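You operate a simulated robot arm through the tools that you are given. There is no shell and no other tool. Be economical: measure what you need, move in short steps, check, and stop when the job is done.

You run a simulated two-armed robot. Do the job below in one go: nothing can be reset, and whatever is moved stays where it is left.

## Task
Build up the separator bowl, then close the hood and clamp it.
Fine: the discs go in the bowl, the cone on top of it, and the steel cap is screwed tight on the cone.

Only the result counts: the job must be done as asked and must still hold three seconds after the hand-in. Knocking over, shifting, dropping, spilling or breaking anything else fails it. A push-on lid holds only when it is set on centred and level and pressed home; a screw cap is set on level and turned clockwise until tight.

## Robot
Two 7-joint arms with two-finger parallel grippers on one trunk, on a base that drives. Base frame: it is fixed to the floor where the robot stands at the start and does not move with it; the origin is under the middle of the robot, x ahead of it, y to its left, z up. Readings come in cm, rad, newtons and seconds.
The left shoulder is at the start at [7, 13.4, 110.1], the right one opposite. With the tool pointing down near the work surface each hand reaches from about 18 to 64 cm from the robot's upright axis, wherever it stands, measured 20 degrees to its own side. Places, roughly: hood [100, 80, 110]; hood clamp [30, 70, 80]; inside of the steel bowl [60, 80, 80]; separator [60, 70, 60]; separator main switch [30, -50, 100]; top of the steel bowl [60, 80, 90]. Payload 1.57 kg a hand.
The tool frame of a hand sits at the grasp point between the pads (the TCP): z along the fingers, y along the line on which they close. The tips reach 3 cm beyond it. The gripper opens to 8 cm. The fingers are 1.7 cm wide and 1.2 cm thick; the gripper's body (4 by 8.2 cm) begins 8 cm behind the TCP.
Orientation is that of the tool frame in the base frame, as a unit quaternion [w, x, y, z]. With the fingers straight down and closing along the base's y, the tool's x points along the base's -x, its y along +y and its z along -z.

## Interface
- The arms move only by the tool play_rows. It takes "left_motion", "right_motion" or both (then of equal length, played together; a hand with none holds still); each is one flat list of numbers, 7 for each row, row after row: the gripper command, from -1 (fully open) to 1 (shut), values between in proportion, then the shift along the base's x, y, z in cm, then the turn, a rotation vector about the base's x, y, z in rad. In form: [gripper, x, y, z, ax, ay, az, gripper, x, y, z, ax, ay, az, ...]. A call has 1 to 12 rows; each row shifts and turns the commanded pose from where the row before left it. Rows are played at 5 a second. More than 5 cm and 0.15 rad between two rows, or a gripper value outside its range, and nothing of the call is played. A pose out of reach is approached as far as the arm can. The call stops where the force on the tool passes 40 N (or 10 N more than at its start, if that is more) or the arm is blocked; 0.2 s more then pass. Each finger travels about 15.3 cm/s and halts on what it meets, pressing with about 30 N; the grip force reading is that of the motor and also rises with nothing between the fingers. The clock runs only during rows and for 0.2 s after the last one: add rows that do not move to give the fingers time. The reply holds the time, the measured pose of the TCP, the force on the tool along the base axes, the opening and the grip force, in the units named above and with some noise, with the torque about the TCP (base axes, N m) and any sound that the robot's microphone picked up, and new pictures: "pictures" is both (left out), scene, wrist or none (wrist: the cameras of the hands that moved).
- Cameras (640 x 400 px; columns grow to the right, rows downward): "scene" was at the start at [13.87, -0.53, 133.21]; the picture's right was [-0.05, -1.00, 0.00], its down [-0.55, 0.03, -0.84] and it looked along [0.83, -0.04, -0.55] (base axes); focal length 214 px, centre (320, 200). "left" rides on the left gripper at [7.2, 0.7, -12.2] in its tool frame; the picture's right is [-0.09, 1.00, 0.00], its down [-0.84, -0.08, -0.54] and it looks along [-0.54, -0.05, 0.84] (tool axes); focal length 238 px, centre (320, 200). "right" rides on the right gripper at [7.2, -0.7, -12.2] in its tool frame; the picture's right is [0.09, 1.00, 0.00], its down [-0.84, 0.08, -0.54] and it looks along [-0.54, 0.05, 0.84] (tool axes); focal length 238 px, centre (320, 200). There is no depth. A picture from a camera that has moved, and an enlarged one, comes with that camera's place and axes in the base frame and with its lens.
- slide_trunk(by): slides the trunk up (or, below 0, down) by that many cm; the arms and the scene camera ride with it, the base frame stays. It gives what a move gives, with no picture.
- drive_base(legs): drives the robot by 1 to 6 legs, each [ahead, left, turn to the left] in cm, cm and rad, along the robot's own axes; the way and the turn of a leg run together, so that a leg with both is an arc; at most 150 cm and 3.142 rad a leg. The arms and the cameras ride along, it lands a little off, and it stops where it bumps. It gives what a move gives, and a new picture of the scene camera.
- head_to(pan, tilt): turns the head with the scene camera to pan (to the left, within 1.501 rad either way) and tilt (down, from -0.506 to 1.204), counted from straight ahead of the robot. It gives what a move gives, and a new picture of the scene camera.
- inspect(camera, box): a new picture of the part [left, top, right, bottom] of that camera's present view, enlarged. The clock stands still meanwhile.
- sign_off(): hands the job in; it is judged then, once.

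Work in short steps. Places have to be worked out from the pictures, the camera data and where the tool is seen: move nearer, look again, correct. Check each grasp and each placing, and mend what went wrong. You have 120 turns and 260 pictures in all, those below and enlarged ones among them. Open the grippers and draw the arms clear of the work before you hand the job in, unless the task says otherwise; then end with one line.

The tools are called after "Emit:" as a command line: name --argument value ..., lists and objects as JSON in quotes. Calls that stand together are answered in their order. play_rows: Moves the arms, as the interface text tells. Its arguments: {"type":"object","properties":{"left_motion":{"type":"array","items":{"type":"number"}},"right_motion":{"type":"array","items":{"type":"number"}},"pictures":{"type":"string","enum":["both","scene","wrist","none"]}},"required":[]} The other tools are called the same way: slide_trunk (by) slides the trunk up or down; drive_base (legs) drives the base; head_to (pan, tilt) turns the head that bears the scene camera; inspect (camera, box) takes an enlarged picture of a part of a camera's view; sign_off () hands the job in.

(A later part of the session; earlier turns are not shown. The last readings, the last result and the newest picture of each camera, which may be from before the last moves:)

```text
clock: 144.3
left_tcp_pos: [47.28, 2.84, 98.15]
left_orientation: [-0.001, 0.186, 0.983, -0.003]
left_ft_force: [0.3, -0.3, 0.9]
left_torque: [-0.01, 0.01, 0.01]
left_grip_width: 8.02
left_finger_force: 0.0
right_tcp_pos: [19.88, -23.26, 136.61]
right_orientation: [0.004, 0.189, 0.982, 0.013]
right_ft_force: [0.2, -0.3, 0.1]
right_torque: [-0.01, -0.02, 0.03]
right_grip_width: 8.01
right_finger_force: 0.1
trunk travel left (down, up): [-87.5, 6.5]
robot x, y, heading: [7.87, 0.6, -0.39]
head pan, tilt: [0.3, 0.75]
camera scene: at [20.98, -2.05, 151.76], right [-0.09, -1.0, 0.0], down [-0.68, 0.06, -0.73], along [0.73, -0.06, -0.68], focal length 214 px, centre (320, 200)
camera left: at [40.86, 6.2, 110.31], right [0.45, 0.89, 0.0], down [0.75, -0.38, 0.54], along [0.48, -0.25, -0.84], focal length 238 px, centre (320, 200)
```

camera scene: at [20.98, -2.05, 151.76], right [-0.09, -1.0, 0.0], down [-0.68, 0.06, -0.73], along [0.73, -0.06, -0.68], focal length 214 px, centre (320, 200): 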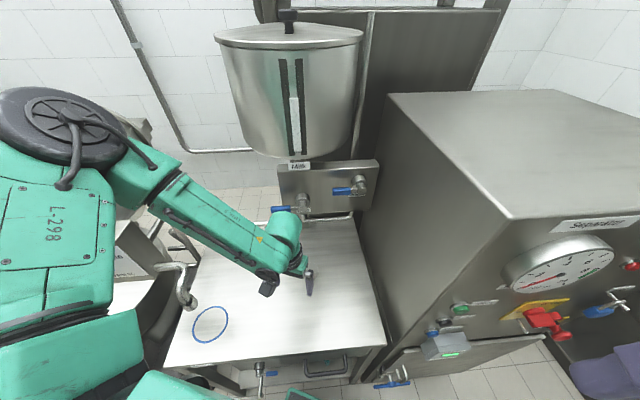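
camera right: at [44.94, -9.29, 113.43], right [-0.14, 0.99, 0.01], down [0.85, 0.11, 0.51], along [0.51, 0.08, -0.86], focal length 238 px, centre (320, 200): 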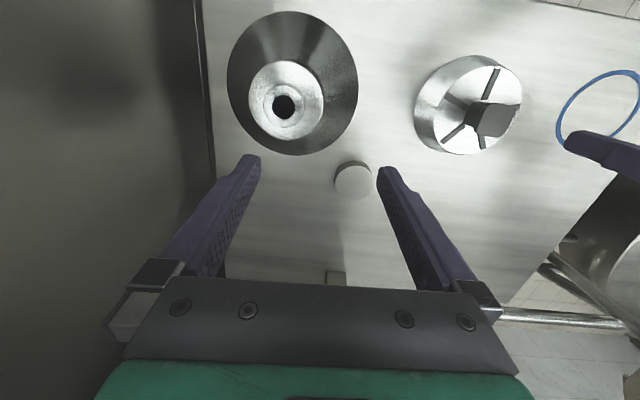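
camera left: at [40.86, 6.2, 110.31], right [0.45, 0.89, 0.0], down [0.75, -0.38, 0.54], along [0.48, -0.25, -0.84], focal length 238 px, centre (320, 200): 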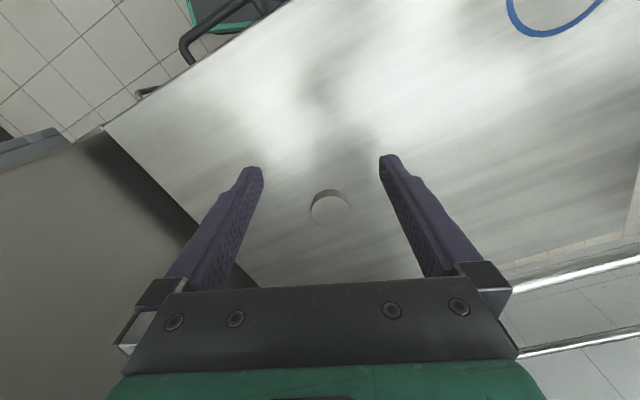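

Clear of the hopper. Cap at ≈(58.9, −1.5); I approach low to z≈90 and look.

Emit:
play_rows --left_motion '[-1, 2.3, -0.9, -1.5, 0, 0, 0, -1, 2.3, -0.9, -1.5, 0, 0, 0, -1, 2.3, -0.9, -1.5, 0, 0, 0, -1, 2.3, -0.9, -1.5, 0, 0, 0, -1, 2.4, -0.8, -2, 0, 0, 0, -1, 0, 0, 0, 0, 0, 0]' --pictures "both"

```text
clock: 145.7
left_tcp_pos: [57.14, 2.14, 94.48]
left_orientation: [0.0, 0.188, 0.982, -0.002]
left_ft_force: [0.9, -0.3, 0.8]
left_torque: [0.01, 0.0, 0.0]
left_grip_width: 8.03
left_finger_force: 0.0
left hand out of reach, approached as far as the arm can: row 3, 4, 5
right_tcp_pos: [19.89, -23.23, 136.64]
right_orientation: [0.004, 0.189, 0.982, 0.013]
right_ft_force: [-0.4, -0.1, 0.7]
right_torque: [-0.05, -0.02, -0.01]
right_grip_width: 7.99
right_finger_force: 0.1
trunk travel left (down, up): [-87.5, 6.5]
robot x, y, heading: [8.31, 0.75, -0.388]
head pan, tilt: [0.3, 0.75]
camera scene: at [21.07, -2.07, 151.75], right [-0.09, -1.0, 0.0], down [-0.68, 0.06, -0.73], along [0.73, -0.06, -0.68], focal length 214 px, centre (320, 200)
camera left: at [50.65, 5.48, 106.69], right [0.45, 0.89, -0.01], down [0.75, -0.38, 0.54], along [0.48, -0.25, -0.84], focal length 238 px, centre (320, 200)
```

scene: 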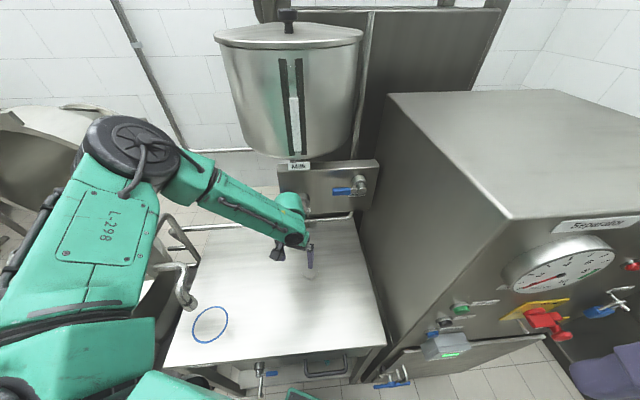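
left: 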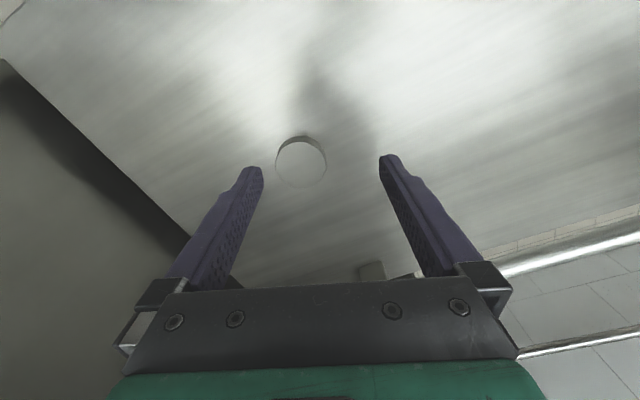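

Reach is short; I drive 4 cm nearer and lower the trunk 6 cm (elbow still well above the Cream box).

Emit:
drive_base --legs '[[4, 0, 0]]'

Emit:
slide_trunk --by -5

Emit:
play_rows --left_motion '[-1, -0.7, -1.2, 0, 0, 0, 0, -1, -0.7, -1.2, 0, 0, 0, 0, -1, 0, 0, 0, 0, 0, 0]' --pictures "both"

```text
clock: 146.6
left_tcp_pos: [58.84, 1.7, 94.62]
left_orientation: [0.001, 0.182, 0.983, -0.003]
left_ft_force: [0.0, 0.1, -0.5]
left_torque: [-0.01, 0.02, 0.01]
left_grip_width: 8.01
left_finger_force: 0.1
right_tcp_pos: [21.99, -23.94, 136.67]
right_orientation: [0.005, 0.183, 0.983, 0.012]
right_ft_force: [0.3, -0.4, 0.1]
right_torque: [0.03, 0.01, 0.0]
right_grip_width: 7.98
right_finger_force: 0.0
trunk travel left (down, up): [-87.5, 6.5]
robot x, y, heading: [10.24, 0.12, -0.38]
head pan, tilt: [0.3, 0.75]
stopped in leg 1: the robot was blocked; the commanded pose is now the measured one
camera scene: at [22.76, -2.79, 151.78], right [-0.08, -1.0, 0.0], down [-0.68, 0.05, -0.73], along [0.73, -0.06, -0.68], focal length 214 px, centre (320, 200)
```

scene: 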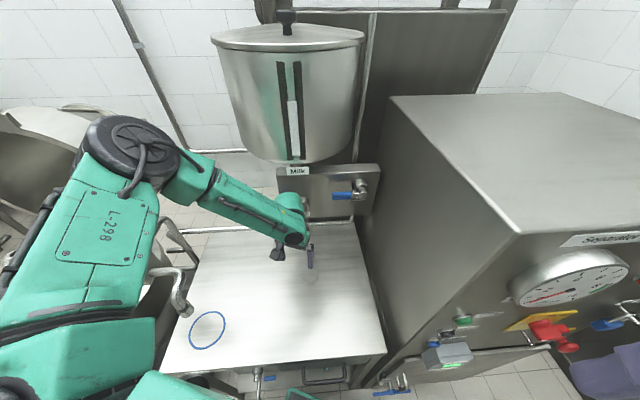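

```text
clock: 147.5
left_tcp_pos: [58.94, 1.6, 89.46]
left_orientation: [0.0, 0.181, 0.983, -0.003]
left_ft_force: [-0.9, 0.1, -0.1]
left_torque: [0.02, 0.0, -0.03]
left_grip_width: 8.01
left_finger_force: 0.1
right_tcp_pos: [22.17, -24.06, 131.55]
right_orientation: [0.005, 0.183, 0.983, 0.012]
right_ft_force: [-0.9, 0.4, 0.3]
right_torque: [-0.03, 0.0, 0.02]
right_grip_width: 7.99
right_finger_force: 0.0
trunk travel left (down, up): [-82.5, 11.5]
robot x, y, heading: [10.06, -0.15, -0.376]
head pan, tilt: [0.3, 0.75]
```

```text
clock: 148.3
left_tcp_pos: [57.18, -0.04, 90.14]
left_orientation: [0.0, 0.181, 0.983, -0.003]
left_ft_force: [0.3, 1.0, -0.5]
left_torque: [-0.04, 0.01, -0.03]
left_grip_width: 8.0
left_finger_force: 0.0
left hand out of reach, approached as far as the arm can: row 1, 2
right_tcp_pos: [22.11, -24.07, 131.63]
right_orientation: [0.005, 0.183, 0.983, 0.013]
right_ft_force: [-0.1, 0.0, -0.6]
right_torque: [-0.01, -0.01, 0.02]
right_grip_width: 8.0
right_finger_force: 0.0
trunk travel left (down, up): [-82.5, 11.5]
robot x, y, heading: [9.65, -0.28, -0.376]
head pan, tilt: [0.3, 0.75]
camera scene: at [22.95, -2.92, 146.76], right [-0.08, -1.0, 0.0], down [-0.68, 0.05, -0.73], along [0.73, -0.06, -0.68], focal length 214 px, centre (320, 200)
camera left: at [50.61, 3.29, 102.24], right [0.44, 0.9, -0.01], down [0.75, -0.37, 0.54], along [0.49, -0.24, -0.84], focal length 238 px, centre (320, 200)
```

scene: 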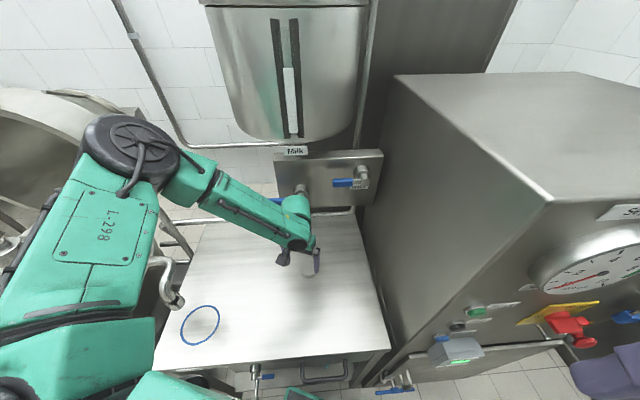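
left: 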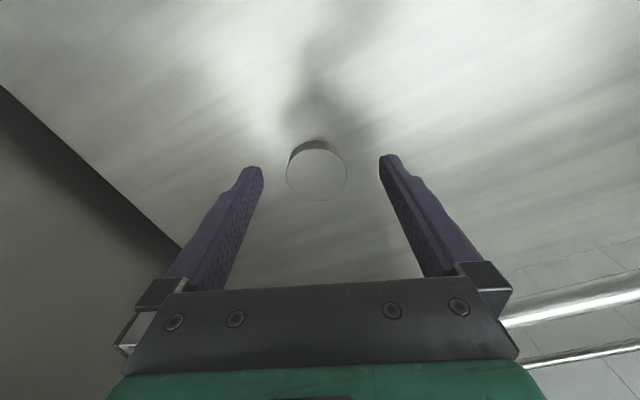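

The base is against the table and reach is ~2 cm short. I turn the head to judge the elbow's clearance over the Cream box before lowering the trunk further.

Emit:
head_to --pan 0.9 --tilt 0.55

```text
clock: 149.3
left_tcp_pos: [57.23, -0.03, 90.07]
left_orientation: [-0.001, 0.181, 0.984, -0.003]
left_ft_force: [-0.1, 0.4, 0.3]
left_torque: [0.03, 0.02, 0.0]
left_grip_width: 8.0
left_finger_force: 0.1
right_tcp_pos: [22.02, -24.08, 131.63]
right_orientation: [0.004, 0.183, 0.983, 0.012]
right_ft_force: [-0.8, 0.3, 0.6]
right_torque: [0.0, 0.03, 0.0]
right_grip_width: 8.0
right_finger_force: 0.1
trunk travel left (down, up): [-82.5, 11.5]
robot x, y, heading: [10.08, -0.28, -0.378]
head pan, tilt: [0.901, 0.55]
camera scene: at [22.49, 2.15, 148.49], right [0.5, -0.87, 0.0], down [-0.45, -0.26, -0.85], along [0.74, 0.43, -0.52], focal length 214 px, centre (320, 200)
```

scene: 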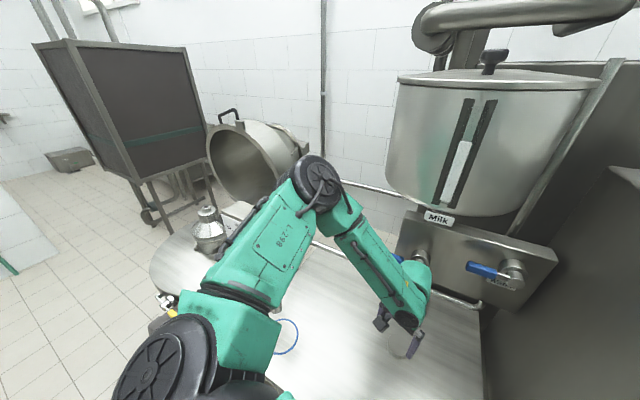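

The elbow is up and around (56, 21, 125), well clear of the box. I raise the hand 6, lower the trunk 6, and go over the cap.

Emit:
play_rows --left_motion '[-1, 0, 0, 3, 0, 0, 0, -1, 0, 0, 3, 0, 0, 0]' --pictures "none"

Emit:
slide_trunk --by -7

Emit:
play_rows --left_motion '[-1, 0.9, -0.8, 0, 0, 0, 0, -1, 0.9, -0.8, -1, 0, 0, 0, -1, 0, 0, 0, 0, 0, 0]' --pictures "both"

```text
clock: 149.9
left_tcp_pos: [57.06, -0.01, 96.05]
left_orientation: [0.0, 0.182, 0.983, -0.003]
left_ft_force: [0.5, -0.4, 1.1]
left_torque: [0.01, 0.02, 0.01]
left_grip_width: 7.98
left_finger_force: 0.0
right_tcp_pos: [22.06, -24.01, 131.64]
right_orientation: [0.003, 0.184, 0.983, 0.013]
right_ft_force: [0.1, -0.2, 0.0]
right_torque: [0.02, 0.01, -0.01]
right_grip_width: 8.0
right_finger_force: 0.1
trunk travel left (down, up): [-82.5, 11.5]
robot x, y, heading: [9.83, -0.21, -0.375]
head pan, tilt: [0.901, 0.55]
```

```text
clock: 151.0
left_tcp_pos: [57.17, -0.09, 88.97]
left_orientation: [0.0, 0.182, 0.983, -0.003]
left_ft_force: [0.7, -0.1, 0.6]
left_torque: [-0.02, 0.0, 0.0]
left_grip_width: 8.01
left_finger_force: 0.1
right_tcp_pos: [22.1, -24.21, 124.52]
right_orientation: [0.005, 0.183, 0.983, 0.013]
right_ft_force: [-0.3, -0.3, -0.4]
right_torque: [-0.02, -0.01, 0.03]
right_grip_width: 8.0
right_finger_force: 0.0
trunk travel left (down, up): [-75.5, 18.5]
robot x, y, heading: [9.91, -0.43, -0.377]
head pan, tilt: [0.901, 0.55]
```

```text
clock: 151.8
left_tcp_pos: [59.08, -1.61, 87.7]
left_orientation: [0.0, 0.181, 0.984, -0.003]
left_ft_force: [0.5, 0.2, -0.4]
left_torque: [0.0, 0.03, -0.03]
left_grip_width: 8.03
left_finger_force: 0.0
right_tcp_pos: [22.02, -24.17, 124.82]
right_orientation: [0.004, 0.184, 0.983, 0.012]
right_ft_force: [0.2, -0.1, -0.5]
right_torque: [-0.03, 0.0, 0.02]
right_grip_width: 8.01
right_finger_force: 0.1
trunk travel left (down, up): [-75.5, 18.5]
robot x, y, heading: [10.11, -0.51, -0.377]
head pan, tilt: [0.901, 0.55]
camera scene: at [22.45, 2.21, 141.5], right [0.5, -0.87, 0.0], down [-0.45, -0.26, -0.85], along [0.74, 0.43, -0.52], focal length 214 px, centre (320, 200)
camera left: at [52.56, 1.69, 100.0], right [0.44, 0.9, -0.01], down [0.76, -0.37, 0.54], along [0.49, -0.24, -0.84], focal length 238 px, centre (320, 200)
```

scene: 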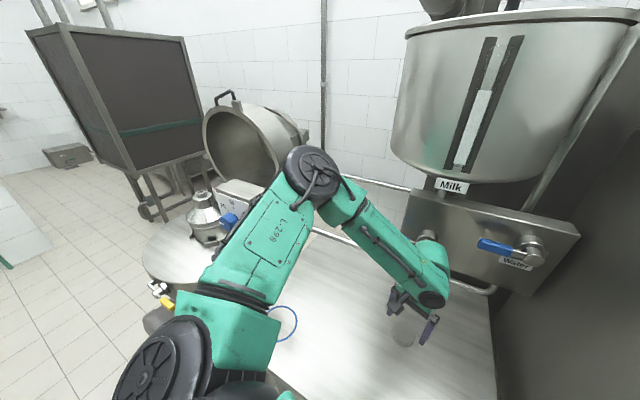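
left: 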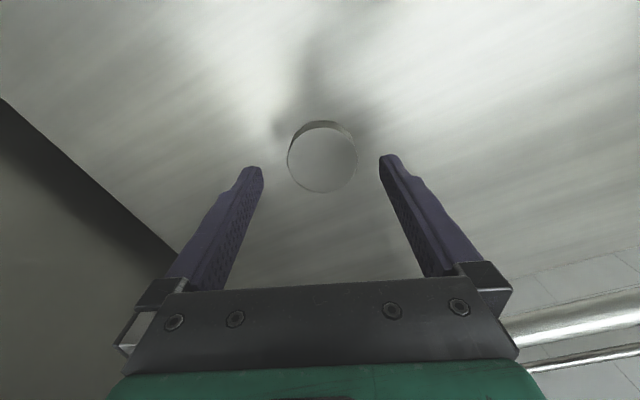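

Cap centre ≈(60.0, −1.8), Ø5.5. I shift +0.9 in x and lower to TCP 83.7.

Emit:
play_rows --left_motion '[-1, 0.9, -0.15, 0, 0, 0, 0, -1, 0, 0, -2, 0, 0, 0, -1, 0, 0, -2, 0, 0, 0, -1, 0, 0, 0, 0, 0, 0]' --pictures "wrist"

```text
clock: 152.8
left_tcp_pos: [59.29, -0.83, 84.94]
left_orientation: [-0.001, 0.182, 0.983, -0.003]
left_ft_force: [0.2, -0.3, -1.3]
left_torque: [-0.01, 0.03, -0.01]
left_grip_width: 8.0
left_finger_force: 0.2
left hand out of reach, approached as far as the arm can: row 2, 3
right_tcp_pos: [22.1, -24.23, 124.6]
right_orientation: [0.004, 0.184, 0.983, 0.013]
right_ft_force: [0.4, 0.6, 0.3]
right_torque: [-0.01, 0.05, -0.02]
right_grip_width: 8.01
right_finger_force: 0.0
trunk travel left (down, up): [-75.5, 18.5]
robot x, y, heading: [10.06, -0.43, -0.376]
head pan, tilt: [0.901, 0.55]
camera left: at [52.8, 2.58, 97.06], right [0.44, 0.9, -0.01], down [0.76, -0.37, 0.54], along [0.48, -0.24, -0.84], focal length 238 px, centre (320, 200)
```

left: 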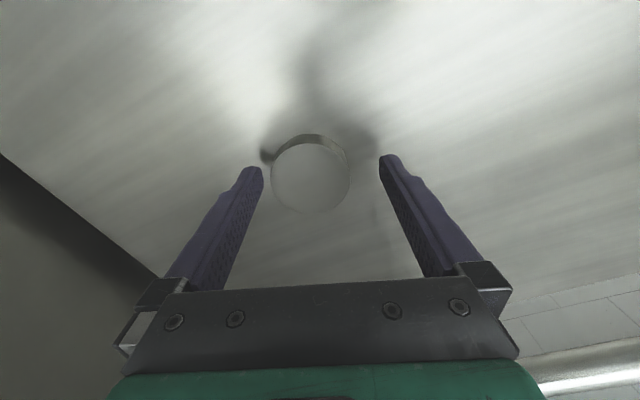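

Again just out of reach; trunk 6 cm lower (hand raised first by 6).

Emit:
play_rows --left_motion '[-1, 0, 0, 3.5, 0, 0, 0, -1, 0, 0, 3.5, 0, 0, 0]' --pictures "none"

Emit:
slide_trunk --by -6

Emit:
play_rows --left_motion '[-1, 0.7, -0.9, 0, 0, 0, 0, -1, 0, 0, 0, 0, 0, 0]' --pictures "both"

```text
clock: 153.4
left_tcp_pos: [59.09, -0.64, 92.03]
left_orientation: [-0.001, 0.181, 0.983, -0.003]
left_ft_force: [0.5, 0.9, 0.5]
left_torque: [-0.02, -0.01, -0.04]
left_grip_width: 8.0
left_finger_force: 0.0
right_tcp_pos: [22.04, -24.13, 124.7]
right_orientation: [0.004, 0.183, 0.983, 0.013]
right_ft_force: [0.6, 0.1, 0.9]
right_torque: [0.0, -0.02, 0.05]
right_grip_width: 8.01
right_finger_force: 0.1
trunk travel left (down, up): [-75.5, 18.5]
robot x, y, heading: [10.02, -0.36, -0.378]
head pan, tilt: [0.901, 0.55]
```

```text
clock: 154.4
left_tcp_pos: [59.1, -0.72, 85.98]
left_orientation: [-0.001, 0.181, 0.983, -0.003]
left_ft_force: [0.1, 0.3, 0.2]
left_torque: [0.01, 0.01, 0.0]
left_grip_width: 7.96
left_finger_force: 0.1
right_tcp_pos: [21.99, -24.04, 118.75]
right_orientation: [0.004, 0.183, 0.983, 0.013]
right_ft_force: [-0.4, -0.1, -0.7]
right_torque: [0.0, -0.01, 0.0]
right_grip_width: 7.99
right_finger_force: 0.1
trunk travel left (down, up): [-69.5, 24.5]
robot x, y, heading: [10.19, -0.37, -0.379]
head pan, tilt: [0.901, 0.55]
```

```text
clock: 155.0
left_tcp_pos: [59.83, -1.54, 85.9]
left_orientation: [0.0, 0.18, 0.984, -0.002]
left_ft_force: [0.3, -0.2, 0.3]
left_torque: [0.03, -0.03, 0.0]
left_grip_width: 8.0
left_finger_force: 0.1
right_tcp_pos: [22.1, -24.17, 118.62]
right_orientation: [0.004, 0.184, 0.983, 0.013]
right_ft_force: [0.0, 0.5, 0.1]
right_torque: [-0.02, 0.03, -0.01]
right_grip_width: 7.98
right_finger_force: 0.1
trunk travel left (down, up): [-69.5, 24.5]
robot x, y, heading: [9.92, -0.92, -0.377]
head pan, tilt: [0.901, 0.55]
camera scene: at [22.46, 2.2, 135.49], right [0.5, -0.87, 0.0], down [-0.45, -0.26, -0.85], along [0.74, 0.43, -0.52], focal length 214 px, centre (320, 200)
camera left: at [53.3, 1.74, 98.12], right [0.44, 0.9, -0.01], down [0.76, -0.37, 0.54], along [0.48, -0.24, -0.84], focal length 238 px, centre (320, 200)
```

scene: 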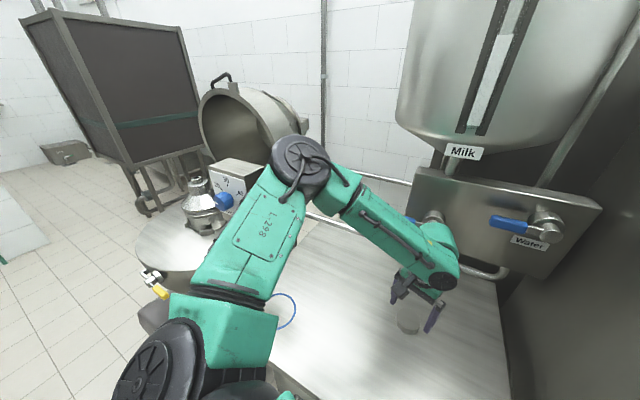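
left: 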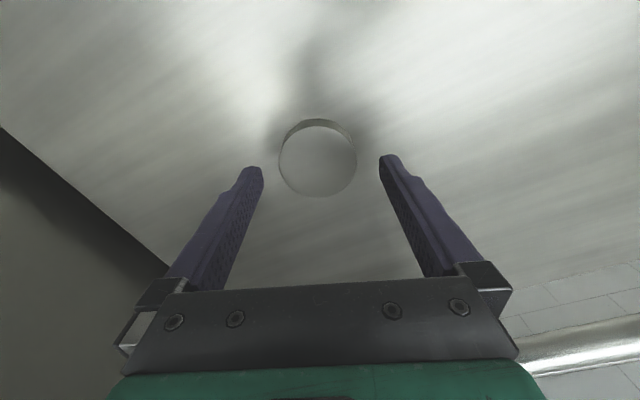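

Centred within 0.3 cm. I lower 2.2 cm and close on the cap.

Emit:
play_rows --left_motion '[-1, -0.2, 0, -1.2, 0, 0, 0, -1, 0, 0, -1, 0, 0, 0, -1, 0, 0, 0, 0, 0, 0, 1, 0, 0, 0, 0, 0, 0, 1, 0, 0, 0, 0, 0, 0, 1, 0, 0, 0, 0, 0, 0]' --pictures "wrist"

Emit:
play_rows --left_motion '[1, 0, 0, 1, 0, 0, 0, 1, 0, 0, 2, 0, 0, 0, 1, 0, 0, 2, 0, 0, 0, 1, 0, 0, 0, 0, 0, 0]' --pictures "wrist"

```text
clock: 156.4
left_tcp_pos: [59.6, -1.58, 83.8]
left_orientation: [-0.001, 0.181, 0.983, -0.003]
left_ft_force: [0.2, -0.4, -0.2]
left_torque: [-0.04, -0.01, -0.02]
left_grip_width: 5.7
left_finger_force: 30.2
right_tcp_pos: [22.16, -24.16, 118.64]
right_orientation: [0.004, 0.183, 0.983, 0.012]
right_ft_force: [-0.3, 0.1, 0.4]
right_torque: [-0.02, 0.0, -0.01]
right_grip_width: 7.99
right_finger_force: 0.1
trunk travel left (down, up): [-69.5, 24.5]
robot x, y, heading: [10.01, -0.78, -0.376]
head pan, tilt: [0.901, 0.55]
camera left: at [53.06, 1.73, 95.96], right [0.44, 0.9, -0.01], down [0.76, -0.37, 0.54], along [0.48, -0.24, -0.84], focal length 238 px, centre (320, 200)
```

left: 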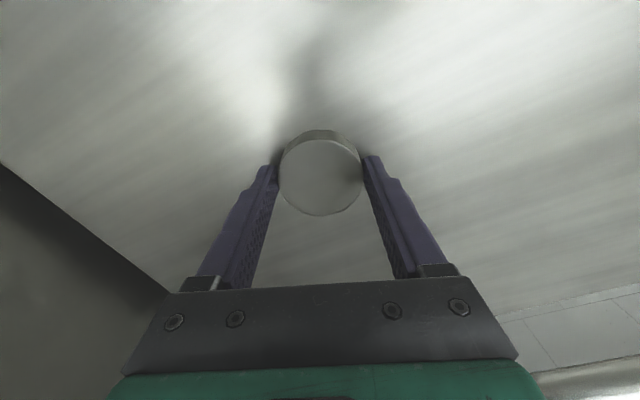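

```text
clock: 157.4
left_tcp_pos: [59.51, -1.73, 88.81]
left_orientation: [0.0, 0.181, 0.984, -0.003]
left_ft_force: [0.3, -0.5, -1.1]
left_torque: [-0.01, 0.04, 0.0]
left_grip_width: 5.72
left_finger_force: 30.6
right_tcp_pos: [22.1, -24.14, 118.73]
right_orientation: [0.003, 0.182, 0.983, 0.012]
right_ft_force: [0.7, 0.7, 0.1]
right_torque: [-0.04, 0.02, 0.0]
right_grip_width: 8.03
right_finger_force: 0.0
trunk travel left (down, up): [-69.5, 24.5]
robot x, y, heading: [9.89, -0.64, -0.376]
head pan, tilt: [0.901, 0.55]
camera left: at [53.02, 1.74, 100.95], right [0.44, 0.9, -0.01], down [0.76, -0.37, 0.54], along [0.48, -0.24, -0.84], focal length 238 px, centre (320, 200)
```

left: 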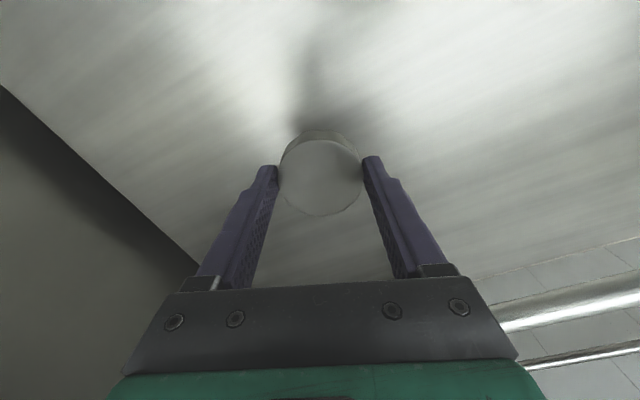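

Cap held squarely (5.7 cm), its rim 0.7 cm below the fingertips. I pull back low from under the hopper, raise, and drive to the separator.

Emit:
play_rows --left_motion '[1, -4, 1, 0.5, 0, 0, 0, 1, -4, 1.5, 0.5, 0, 0, 0, 1, -4, 1.5, 2, 0, 0, 0, 1, -3, 1.5, 4, 0, 0, 0, 1, -3, 1.5, 4, 0, 0, 0, 1, -2, 1, 4, 0, 0, 0, 1, -1, 1, 4, 0, 0, 0, 1, 0, 0, 4, 0, 0, 0]' --pictures "none"

Emit:
drive_base --legs '[[-19, 0, 0], [0, 0, 0.378], [0, 54, 0], [14, 0, 0]]'

Emit:
head_to --pan 0.0 --tilt 0.6

```text
refused: row 4 steps farther than a row can; nothing moved
```

```text
clock: 163.8
left_tcp_pos: [52.6, 77.95, 88.79]
left_orientation: [0.0, -0.005, 1.0, -0.003]
left_ft_force: [0.2, -0.1, -0.9]
left_torque: [-0.02, -0.01, 0.0]
left_grip_width: 5.68
left_finger_force: 30.4
right_tcp_pos: [25.9, 43.27, 118.68]
right_orientation: [0.002, -0.003, 1.0, 0.013]
right_ft_force: [-0.4, -0.3, -0.3]
right_torque: [-0.02, 0.01, -0.01]
right_grip_width: 8.0
right_finger_force: 0.0
trunk travel left (down, up): [-69.5, 24.5]
robot x, y, heading: [6.02, 61.11, 0.0]
head pan, tilt: [0.901, 0.55]
camera scene: at [16.71, 67.9, 135.49], right [0.78, -0.62, 0.0], down [-0.33, -0.41, -0.85], along [0.53, 0.67, -0.52], focal length 214 px, centre (320, 200)
```

scene: 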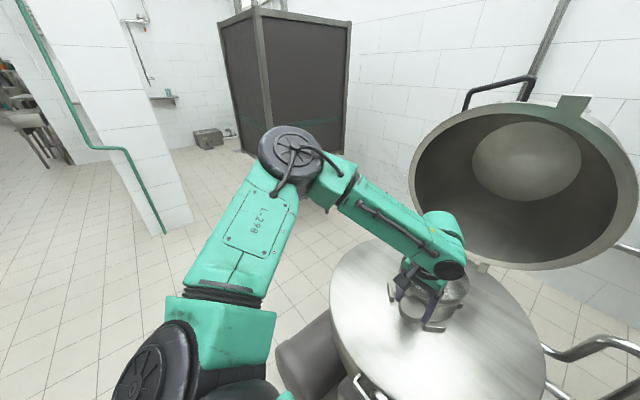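

```text
clock: 165.0
left_tcp_pos: [52.74, 77.94, 88.75]
left_orientation: [0.001, -0.004, 1.0, -0.002]
left_ft_force: [0.1, 0.0, -0.2]
left_torque: [-0.01, -0.01, 0.0]
left_grip_width: 5.7
left_finger_force: 30.0
right_tcp_pos: [25.93, 43.22, 118.63]
right_orientation: [0.001, -0.003, 1.0, 0.014]
right_ft_force: [1.1, 0.4, 0.8]
right_torque: [0.01, 0.02, 0.0]
right_grip_width: 7.99
right_finger_force: 0.1
trunk travel left (down, up): [-69.5, 24.5]
robot x, y, heading: [5.75, 61.07, -0.01]
head pan, tilt: [0.0, 0.6]
camera scene: at [20.0, 60.86, 135.04], right [0.0, -1.0, 0.0], down [-0.57, 0.0, -0.82], along [0.82, 0.0, -0.57], focal length 214 px, centre (320, 200)
```

scene: 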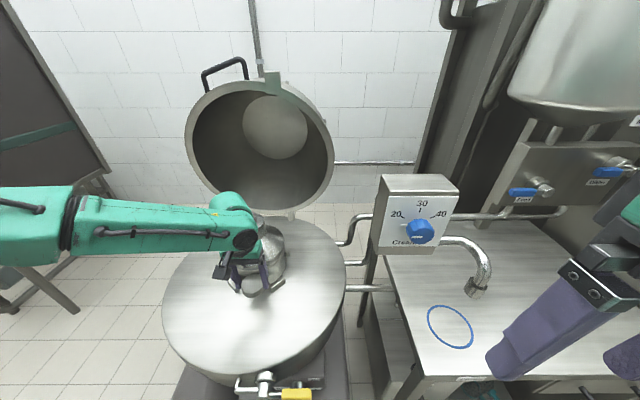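

The arm move had been refused yet the drive ran; luckily no contact was reported. I now back the hand off and raise it, then check the cone and bowl.

Emit:
play_rows --left_motion '[1, -3, 0, 0, 0, 0, 0, 1, -2, 0, 4, 0, 0, 0, 1, 0, 0, 4.5, 0, 0, 0, 1, 0, 0, 4.5, 0, 0, 0, 1, 0, 0, 4.5, 0, 0, 0, 1, 0, 0, 3, 0, 0, 0]' --pictures "both"

Emit:
inspect --camera "left" --box '[200, 20, 440, 200]'

```text
clock: 166.4
left_tcp_pos: [47.71, 77.67, 109.06]
left_orientation: [0.001, -0.005, 1.0, -0.003]
left_ft_force: [0.0, -0.2, -1.2]
left_torque: [0.02, 0.0, 0.0]
left_grip_width: 5.69
left_finger_force: 29.6
right_tcp_pos: [25.95, 43.3, 118.7]
right_orientation: [0.003, -0.003, 1.0, 0.013]
right_ft_force: [0.5, -0.4, -0.5]
right_torque: [0.0, 0.01, 0.01]
right_grip_width: 8.03
right_finger_force: 0.0
trunk travel left (down, up): [-69.5, 24.5]
robot x, y, heading: [5.86, 60.85, -0.005]
head pan, tilt: [0.0, 0.6]
camera scene: at [19.95, 60.82, 135.04], right [0.0, -1.0, 0.0], down [-0.56, 0.0, -0.83], along [0.83, 0.0, -0.56], focal length 214 px, centre (320, 200)
camera left: at [40.52, 78.53, 121.21], right [0.08, 1.0, -0.01], down [0.84, -0.07, 0.54], along [0.54, -0.05, -0.84], focal length 238 px, centre (320, 200)
```

scene: 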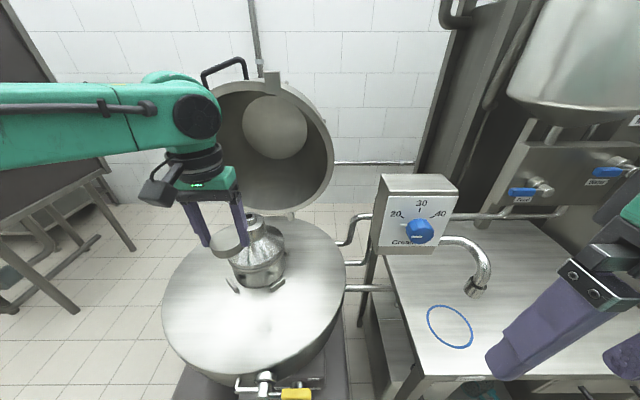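
left: 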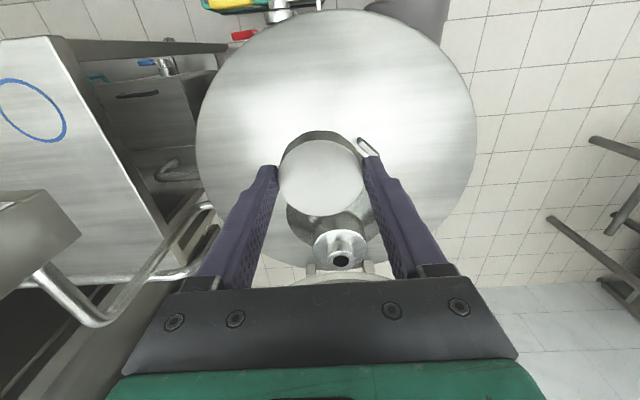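

```text
2.22 times, centred on (320, 110) of left
camera zoom: at [40.52, 78.53, 121.21], right [0.08, 1.0, -0.01], down [0.84, -0.07, 0.54], along [0.54, -0.05, -0.84], focal length 530 px, centre (320, 400)
```

zoom: 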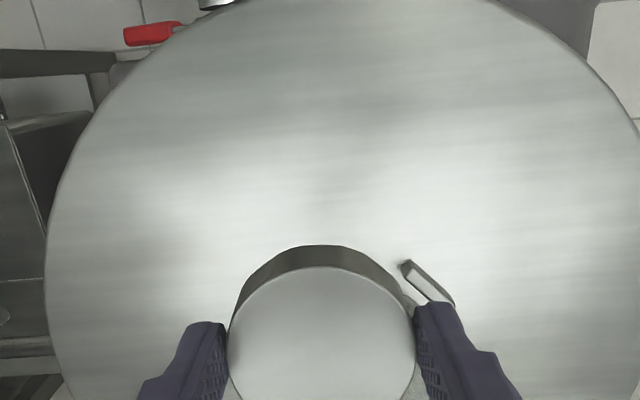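

I check the cone's seating from here, and the cap in the scene view.

Emit:
inspect --camera "scene" --box '[215, 200, 315, 300]'

Emit:
drive_base --legs '[[8.5, 0, 0]]'

```text
4.00 times, centred on (265, 250) of scene
camera zoom: at [19.95, 60.82, 135.04], right [0.0, -1.0, 0.0], down [-0.56, 0.0, -0.83], along [0.83, 0.0, -0.56], focal length 858 px, centre (540, 0)
```

zoom: 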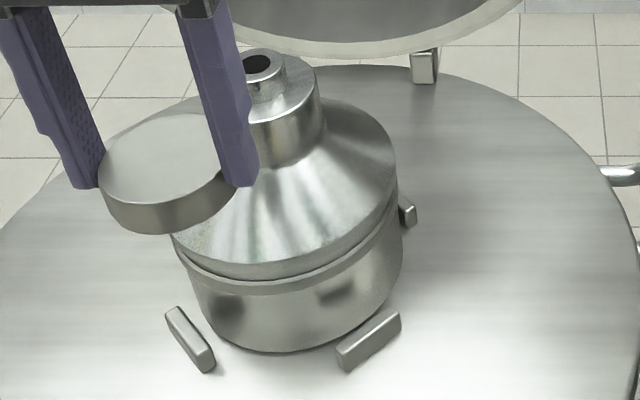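

```text
clock: 167.5
left_tcp_pos: [56.13, 77.61, 109.14]
left_orientation: [0.002, -0.002, 1.0, -0.003]
left_ft_force: [0.3, 1.1, -1.4]
left_torque: [-0.01, 0.01, 0.02]
left_grip_width: 5.68
left_finger_force: 29.9
right_tcp_pos: [34.18, 43.19, 118.76]
right_orientation: [0.002, -0.001, 1.0, 0.013]
right_ft_force: [1.0, -0.3, -0.9]
right_torque: [0.0, 0.0, -0.01]
right_grip_width: 7.98
right_finger_force: 0.1
trunk travel left (down, up): [-69.5, 24.5]
robot x, y, heading: [14.41, 60.71, -0.008]
head pan, tilt: [0.0, 0.6]
camera scene: at [28.14, 60.76, 135.07], right [-0.01, -1.0, 0.0], down [-0.56, 0.0, -0.83], along [0.83, -0.01, -0.56], focal length 214 px, centre (320, 200)
```

scene: 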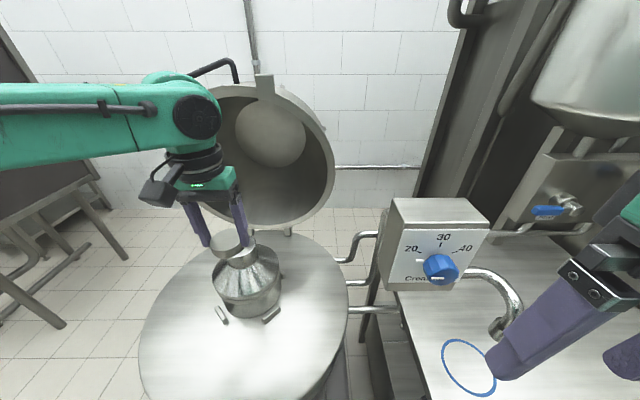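

I look with the wrist camera from this nearer point to fix the nozzle.

Emit:
inspect --camera "left" --box '[220, 80, 420, 280]'

Emit:
inspect --camera "scene" --box '[195, 220, 305, 330]'

```text
2.00 times, centred on (320, 180) of left
camera zoom: at [48.78, 78.41, 121.23], right [0.09, 1.0, -0.01], down [0.84, -0.07, 0.55], along [0.54, -0.05, -0.84], focal length 477 px, centre (320, 240)
```

zoom: 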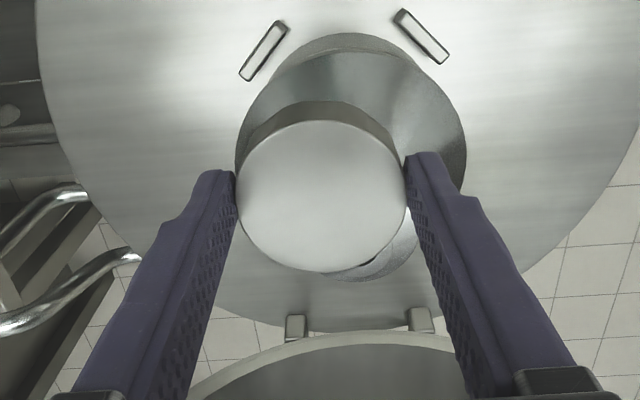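

```text
3.64 times, centred on (250, 275) of scene
camera zoom: at [28.14, 60.76, 135.07], right [-0.01, -1.0, 0.0], down [-0.56, 0.0, -0.83], along [0.83, -0.01, -0.56], focal length 780 px, centre (574, -73)
```

zoom: 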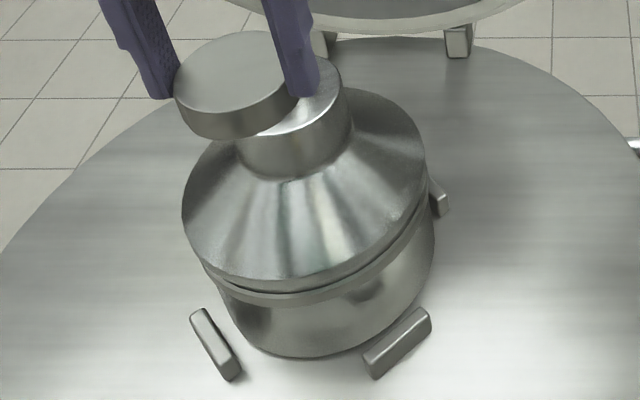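

The cone now sits ≈0.6 cm toward +x (nudged in between); I will recentre it after the cap. Nozzle ≈(63.8, 79.3). I move the cap above it.

Emit:
play_rows --left_motion '[1, 2.6, 0.6, 0, 0, 0, 0, 1, 2.6, 0.6, -1, 0, 0, 0, 1, 2.5, 0.5, -1, 0, 0, 0, 1, 0, 0, -1, 0, 0, 0, 1, 0, 0, 0, 0, 0, 0]' --pictures "none"

Emit:
inspect --camera "left" --box '[220, 20, 420, 220]'

Emit:
inspect --camera "scene" --box '[205, 210, 305, 310]'

```text
clock: 168.7
left_tcp_pos: [63.93, 79.53, 105.81]
left_orientation: [0.001, -0.003, 1.0, -0.003]
left_ft_force: [-0.3, -0.6, -0.7]
left_torque: [-0.02, 0.04, -0.01]
left_grip_width: 5.69
left_finger_force: 29.7
right_tcp_pos: [34.3, 43.19, 118.75]
right_orientation: [0.001, -0.003, 1.0, 0.014]
right_ft_force: [0.3, -0.6, -0.6]
right_torque: [-0.02, 0.0, -0.01]
right_grip_width: 8.01
right_finger_force: 0.0
trunk travel left (down, up): [-69.5, 24.5]
robot x, y, heading: [14.74, 60.65, -0.006]
head pan, tilt: [0.0, 0.6]
```

```text
2.00 times, centred on (320, 120) of left
camera zoom: at [56.74, 80.13, 118.08], right [0.09, 1.0, -0.01], down [0.84, -0.07, 0.54], along [0.54, -0.05, -0.84], focal length 477 px, centre (320, 360)
```

zoom: 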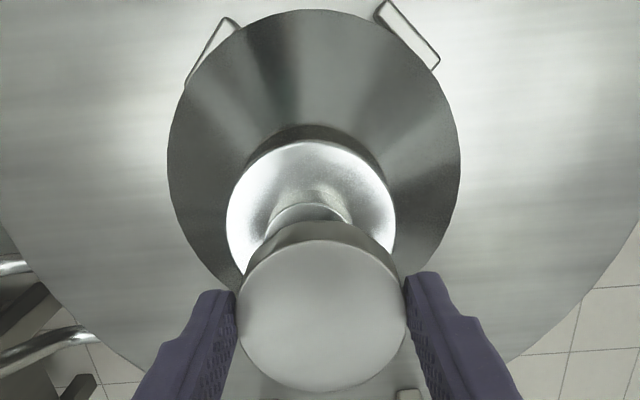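

```text
4.00 times, centred on (255, 260) of scene
camera zoom: at [28.36, 60.75, 135.04], right [-0.01, -1.0, 0.0], down [-0.57, 0.0, -0.82], along [0.82, -0.01, -0.57], focal length 858 px, centre (580, -40)
```

zoom: 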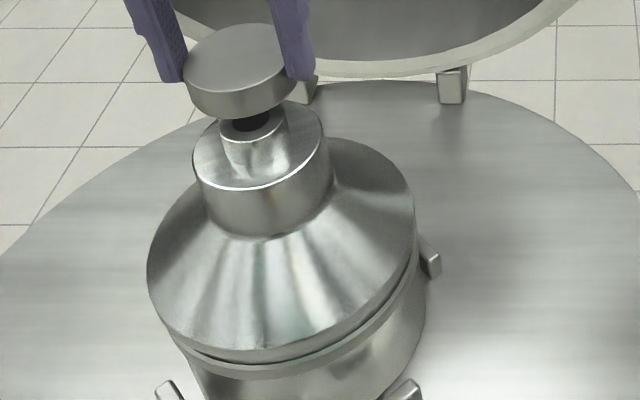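

Cap centre ≈(64.3, 79.6), nozzle ≈(63.0, 79.1): I shift (−1.2, −0.5) and check again.

Emit:
play_rows --left_motion '[1, -0.6, -0.25, 0, 0, 0, 0, 1, -0.6, -0.25, -0.8, 0, 0, 0, 1, 0, 0, 0, 0, 0, 0]' --pictures "none"

Emit:
inspect --camera "left" --box '[220, 20, 420, 220]'

Emit:
inspect --camera "scene" --box '[220, 210, 290, 280]'

```text
clock: 169.5
left_tcp_pos: [62.91, 78.9, 105.12]
left_orientation: [0.001, -0.002, 1.0, -0.002]
left_ft_force: [-0.7, -0.6, -1.2]
left_torque: [-0.01, 0.0, 0.01]
left_grip_width: 5.7
left_finger_force: 29.7
right_tcp_pos: [34.29, 43.16, 118.59]
right_orientation: [0.003, -0.002, 1.0, 0.013]
right_ft_force: [0.4, -0.1, -0.2]
right_torque: [0.0, 0.0, -0.02]
right_grip_width: 7.98
right_finger_force: 0.0
trunk travel left (down, up): [-69.5, 24.5]
robot x, y, heading: [14.29, 60.93, -0.004]
head pan, tilt: [0.0, 0.6]
```

```text
2.00 times, centred on (320, 120) of left
camera zoom: at [55.56, 79.7, 117.27], right [0.09, 1.0, -0.01], down [0.84, -0.07, 0.54], along [0.54, -0.05, -0.84], focal length 477 px, centre (320, 360)
```

zoom: 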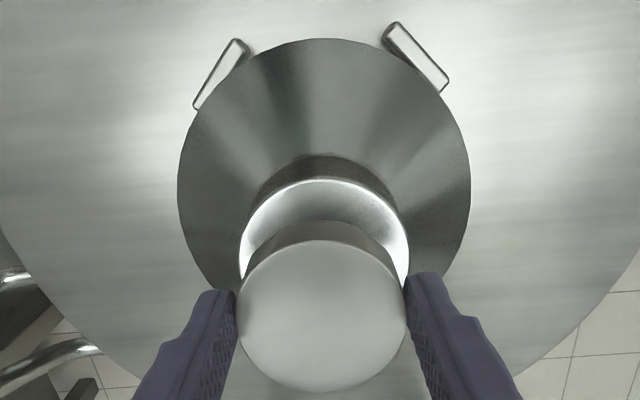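

```text
5.71 times, centred on (255, 245) of scene
camera zoom: at [28.4, 60.77, 135.03], right [-0.01, -1.0, 0.0], down [-0.57, 0.0, -0.82], along [0.82, -0.01, -0.57], focal length 1226 px, centre (691, -57)
```

zoom: 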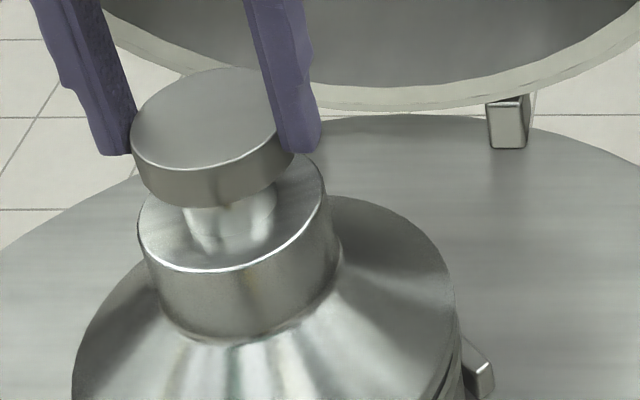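

Offsets left are ≈(−0.1, +0.2). I correct and lower the cap onto the nozzle to light contact.

Emit:
play_rows --left_motion '[1, -0.1, 0.2, -0.5, 0, 0, 0, 1, 0, 0, -0.5, 0, 0, 0, 1, 0, 0, -0.3, 0, 0, 0, 1, 0, 0, -0.2, 0, 0, 0, 1, 0, 0, 0, 0, 0, 0]' --pictures "none"

Emit:
inspect --camera "scene" --box '[220, 210, 290, 280]'

```text
clock: 170.7
left_tcp_pos: [62.72, 78.98, 103.65]
left_orientation: [0.001, -0.003, 1.0, -0.002]
left_ft_force: [-0.6, -0.1, -0.6]
left_torque: [0.0, 0.0, -0.03]
left_grip_width: 5.7
left_finger_force: 30.9
right_tcp_pos: [34.33, 43.22, 118.65]
right_orientation: [0.002, -0.003, 1.0, 0.013]
right_ft_force: [0.8, 0.4, 0.3]
right_torque: [0.01, -0.02, -0.03]
right_grip_width: 8.0
right_finger_force: 0.2
trunk travel left (down, up): [-69.5, 24.5]
robot x, y, heading: [14.42, 61.01, -0.008]
head pan, tilt: [0.0, 0.6]
```

```text
5.71 times, centred on (255, 245) of scene
camera zoom: at [28.37, 60.77, 135.04], right [-0.01, -1.0, 0.0], down [-0.57, 0.0, -0.82], along [0.82, -0.01, -0.57], focal length 1226 px, centre (691, -57)
```

zoom: 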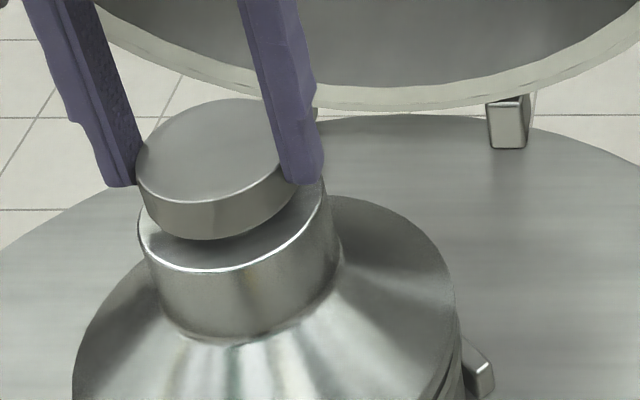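

Well aligned, no contact yet. I keep lowering.

Emit:
play_rows --left_motion '[1, 0, 0, -0.3, 0, 0, 0, 1, 0, 0, -0.3, 0, 0, 0, 1, 0, 0, -0.2, 0, 0, 0, 1, 0, 0, -0.2, 0, 0, 0, 1, 0, 0, 0, 0, 0, 0]' --pictures "none"

Emit:
inspect --camera "scene" --box '[220, 210, 290, 280]'

```text
clock: 171.9
left_tcp_pos: [62.63, 79.02, 102.86]
left_orientation: [0.004, -0.003, 1.0, -0.003]
left_ft_force: [3.3, 3.2, 15.1]
left_torque: [0.37, 0.15, -0.03]
left_grip_width: 5.68
left_finger_force: 30.3
right_tcp_pos: [34.2, 43.11, 118.65]
right_orientation: [0.002, -0.001, 1.0, 0.013]
right_ft_force: [-0.9, -0.2, -0.3]
right_torque: [-0.01, 0.04, -0.01]
right_grip_width: 8.01
right_finger_force: 0.0
trunk travel left (down, up): [-69.5, 24.5]
robot x, y, heading: [14.48, 60.79, -0.002]
head pan, tilt: [0.0, 0.6]
```

```text
5.71 times, centred on (255, 245) of scene
camera zoom: at [28.21, 60.74, 135.08], right [-0.01, -1.0, 0.0], down [-0.56, 0.0, -0.83], along [0.83, -0.01, -0.56], focal length 1226 px, centre (691, -57)
```

zoom: 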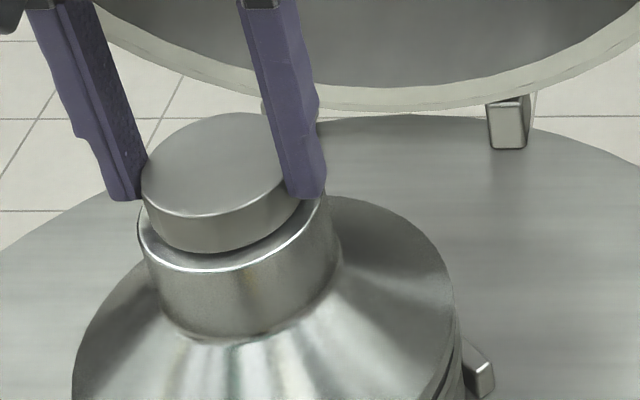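

The cap sits on the nozzle at light contact. I release, recentre the hand on the cap (+0.4 x), pre-turn the hand counter-clockwise 1.2 rad and look.

Emit:
play_rows --left_motion '[1, 0, 0, 0.2, 0, 0, 0, -0.8, 0, 0, 0, 0, 0, 0, -0.8, 0.2, 0, 0, 0, 0, 0.15, -0.8, 0.2, 0, 0, 0, 0, 0.15, -0.8, 0, 0, 0, 0, 0, 0.15, -0.8, 0, 0, 0, 0, 0, 0.15, -0.8, 0, 0, 0, 0, 0, 0.15, -0.8, 0, 0, 0, 0, 0, 0.15, -0.8, 0, 0, 0, 0, 0, 0.15, -0.8, 0, 0, 0, 0, 0, 0.15, -0.8, 0, 0, 0, 0, 0, 0]' --pictures "wrist"

```text
clock: 174.3
left_tcp_pos: [63.09, 79.0, 103.0]
left_orientation: [0.002, -0.567, 0.824, -0.002]
left_ft_force: [-0.4, 0.3, -0.7]
left_torque: [-0.02, 0.02, -0.02]
left_grip_width: 7.21
left_finger_force: 0.0
right_tcp_pos: [34.24, 43.01, 118.65]
right_orientation: [0.002, -0.002, 1.0, 0.012]
right_ft_force: [0.8, -0.4, -0.2]
right_torque: [-0.01, 0.0, 0.01]
right_grip_width: 8.01
right_finger_force: 0.0
trunk travel left (down, up): [-69.5, 24.5]
robot x, y, heading: [14.42, 60.84, -0.01]
head pan, tilt: [0.0, 0.6]
camera left: at [59.7, 72.59, 115.12], right [-0.9, 0.44, -0.01], down [0.37, 0.75, 0.54], along [0.24, 0.49, -0.84], focal length 238 px, centre (320, 200)
```

left: 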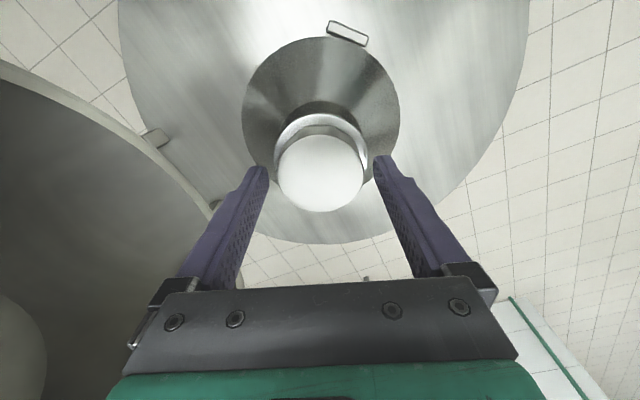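

Hand centred on the level cap. I close and turn clockwise 1.5 rad with slight downward pressure.

Emit:
play_rows --left_motion '[1, 0, 0, -0.1, 0, 0, 0, 1, 0, 0, 0, 0, 0, 0, 1, 0, 0, -0.15, 0, 0, -0.15, 1, 0, 0, -0.05, 0, 0, -0.15, 1, 0, 0, -0.05, 0, 0, -0.15, 1, 0, 0, -0.05, 0, 0, -0.15, 1, 0, 0, -0.05, 0, 0, -0.15, 1, 0, 0, -0.05, 0, 0, -0.15, 1, 0, 0, -0.05, 0, 0, -0.15, 1, 0, 0, -0.05, 0, 0, -0.15, 1, 0, 0, 0, 0, 0, -0.15, 1, 0, 0, 0, 0, 0, -0.15]' --pictures "none"

Emit:
inspect --camera "scene" --box '[205, 210, 305, 310]'

```text
clock: 176.9
left_tcp_pos: [62.96, 79.07, 102.64]
left_orientation: [0.005, 0.148, 0.989, -0.003]
left_ft_force: [9.1, 6.3, 35.3]
left_torque: [0.12, -0.49, -0.04]
left_grip_width: 5.69
left_finger_force: 30.4
right_tcp_pos: [34.04, 43.2, 118.59]
right_orientation: [0.004, -0.003, 1.0, 0.013]
right_ft_force: [0.0, 0.1, 0.1]
right_torque: [0.01, -0.01, -0.01]
right_grip_width: 8.03
right_finger_force: 0.1
trunk travel left (down, up): [-69.5, 24.5]
robot x, y, heading: [14.76, 61.29, -0.009]
head pan, tilt: [0.0, 0.6]
```

```text
4.00 times, centred on (255, 260) of scene
camera zoom: at [28.04, 60.73, 135.08], right [-0.01, -1.0, 0.0], down [-0.56, 0.0, -0.83], along [0.83, -0.01, -0.56], focal length 858 px, centre (580, -40)
```

zoom: 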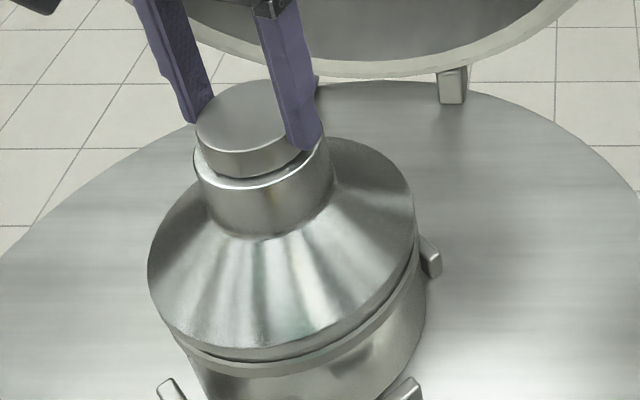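

No torque yet. I relieve a little load and keep turning clockwise another 1.5 rad.

Emit:
play_rows --left_motion '[1, 0, 0, 0.2, 0, 0, -0.15, 1, 0, 0, 0, 0, 0, -0.15, 1, 0, 0, 0, 0, 0, -0.15, 1, 0, 0, 0, 0, 0, -0.15, 1, 0, 0, 0, 0, 0, -0.15, 1, 0, 0, 0, 0, 0, -0.15, 1, 0, 0, 0, 0, 0, -0.15, 1, 0, 0, 0, 0, 0, -0.15, 1, 0, 0, 0, 0, 0, -0.15, 1, 0, 0, 0, 0, 0, -0.15, 1, 0, 0, 0, 0, 0, 0]' --pictures "wrist"

```text
clock: 179.3
left_tcp_pos: [63.07, 79.12, 102.61]
left_orientation: [-0.002, 0.782, 0.623, -0.001]
left_ft_force: [14.7, 7.1, 28.4]
left_torque: [-0.29, -0.51, 0.0]
left_grip_width: 5.71
left_finger_force: 29.6
right_tcp_pos: [34.16, 43.26, 118.71]
right_orientation: [0.002, 0.0, 1.0, 0.013]
right_ft_force: [0.3, 0.5, -0.4]
right_torque: [0.03, -0.01, 0.01]
right_grip_width: 8.0
right_finger_force: 0.2
trunk travel left (down, up): [-69.5, 24.5]
robot x, y, heading: [14.81, 61.05, -0.006]
head pan, tilt: [0.0, 0.6]
camera left: at [65.22, 86.07, 114.77], right [0.95, -0.31, 0.0], down [-0.26, -0.8, 0.54], along [-0.17, -0.51, -0.84], focal length 238 px, centre (320, 200)
```

left: 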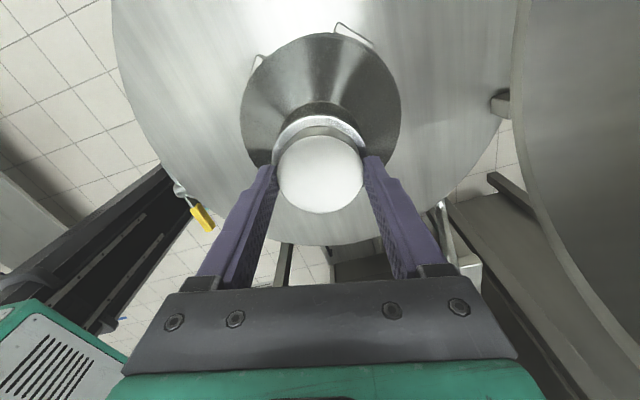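

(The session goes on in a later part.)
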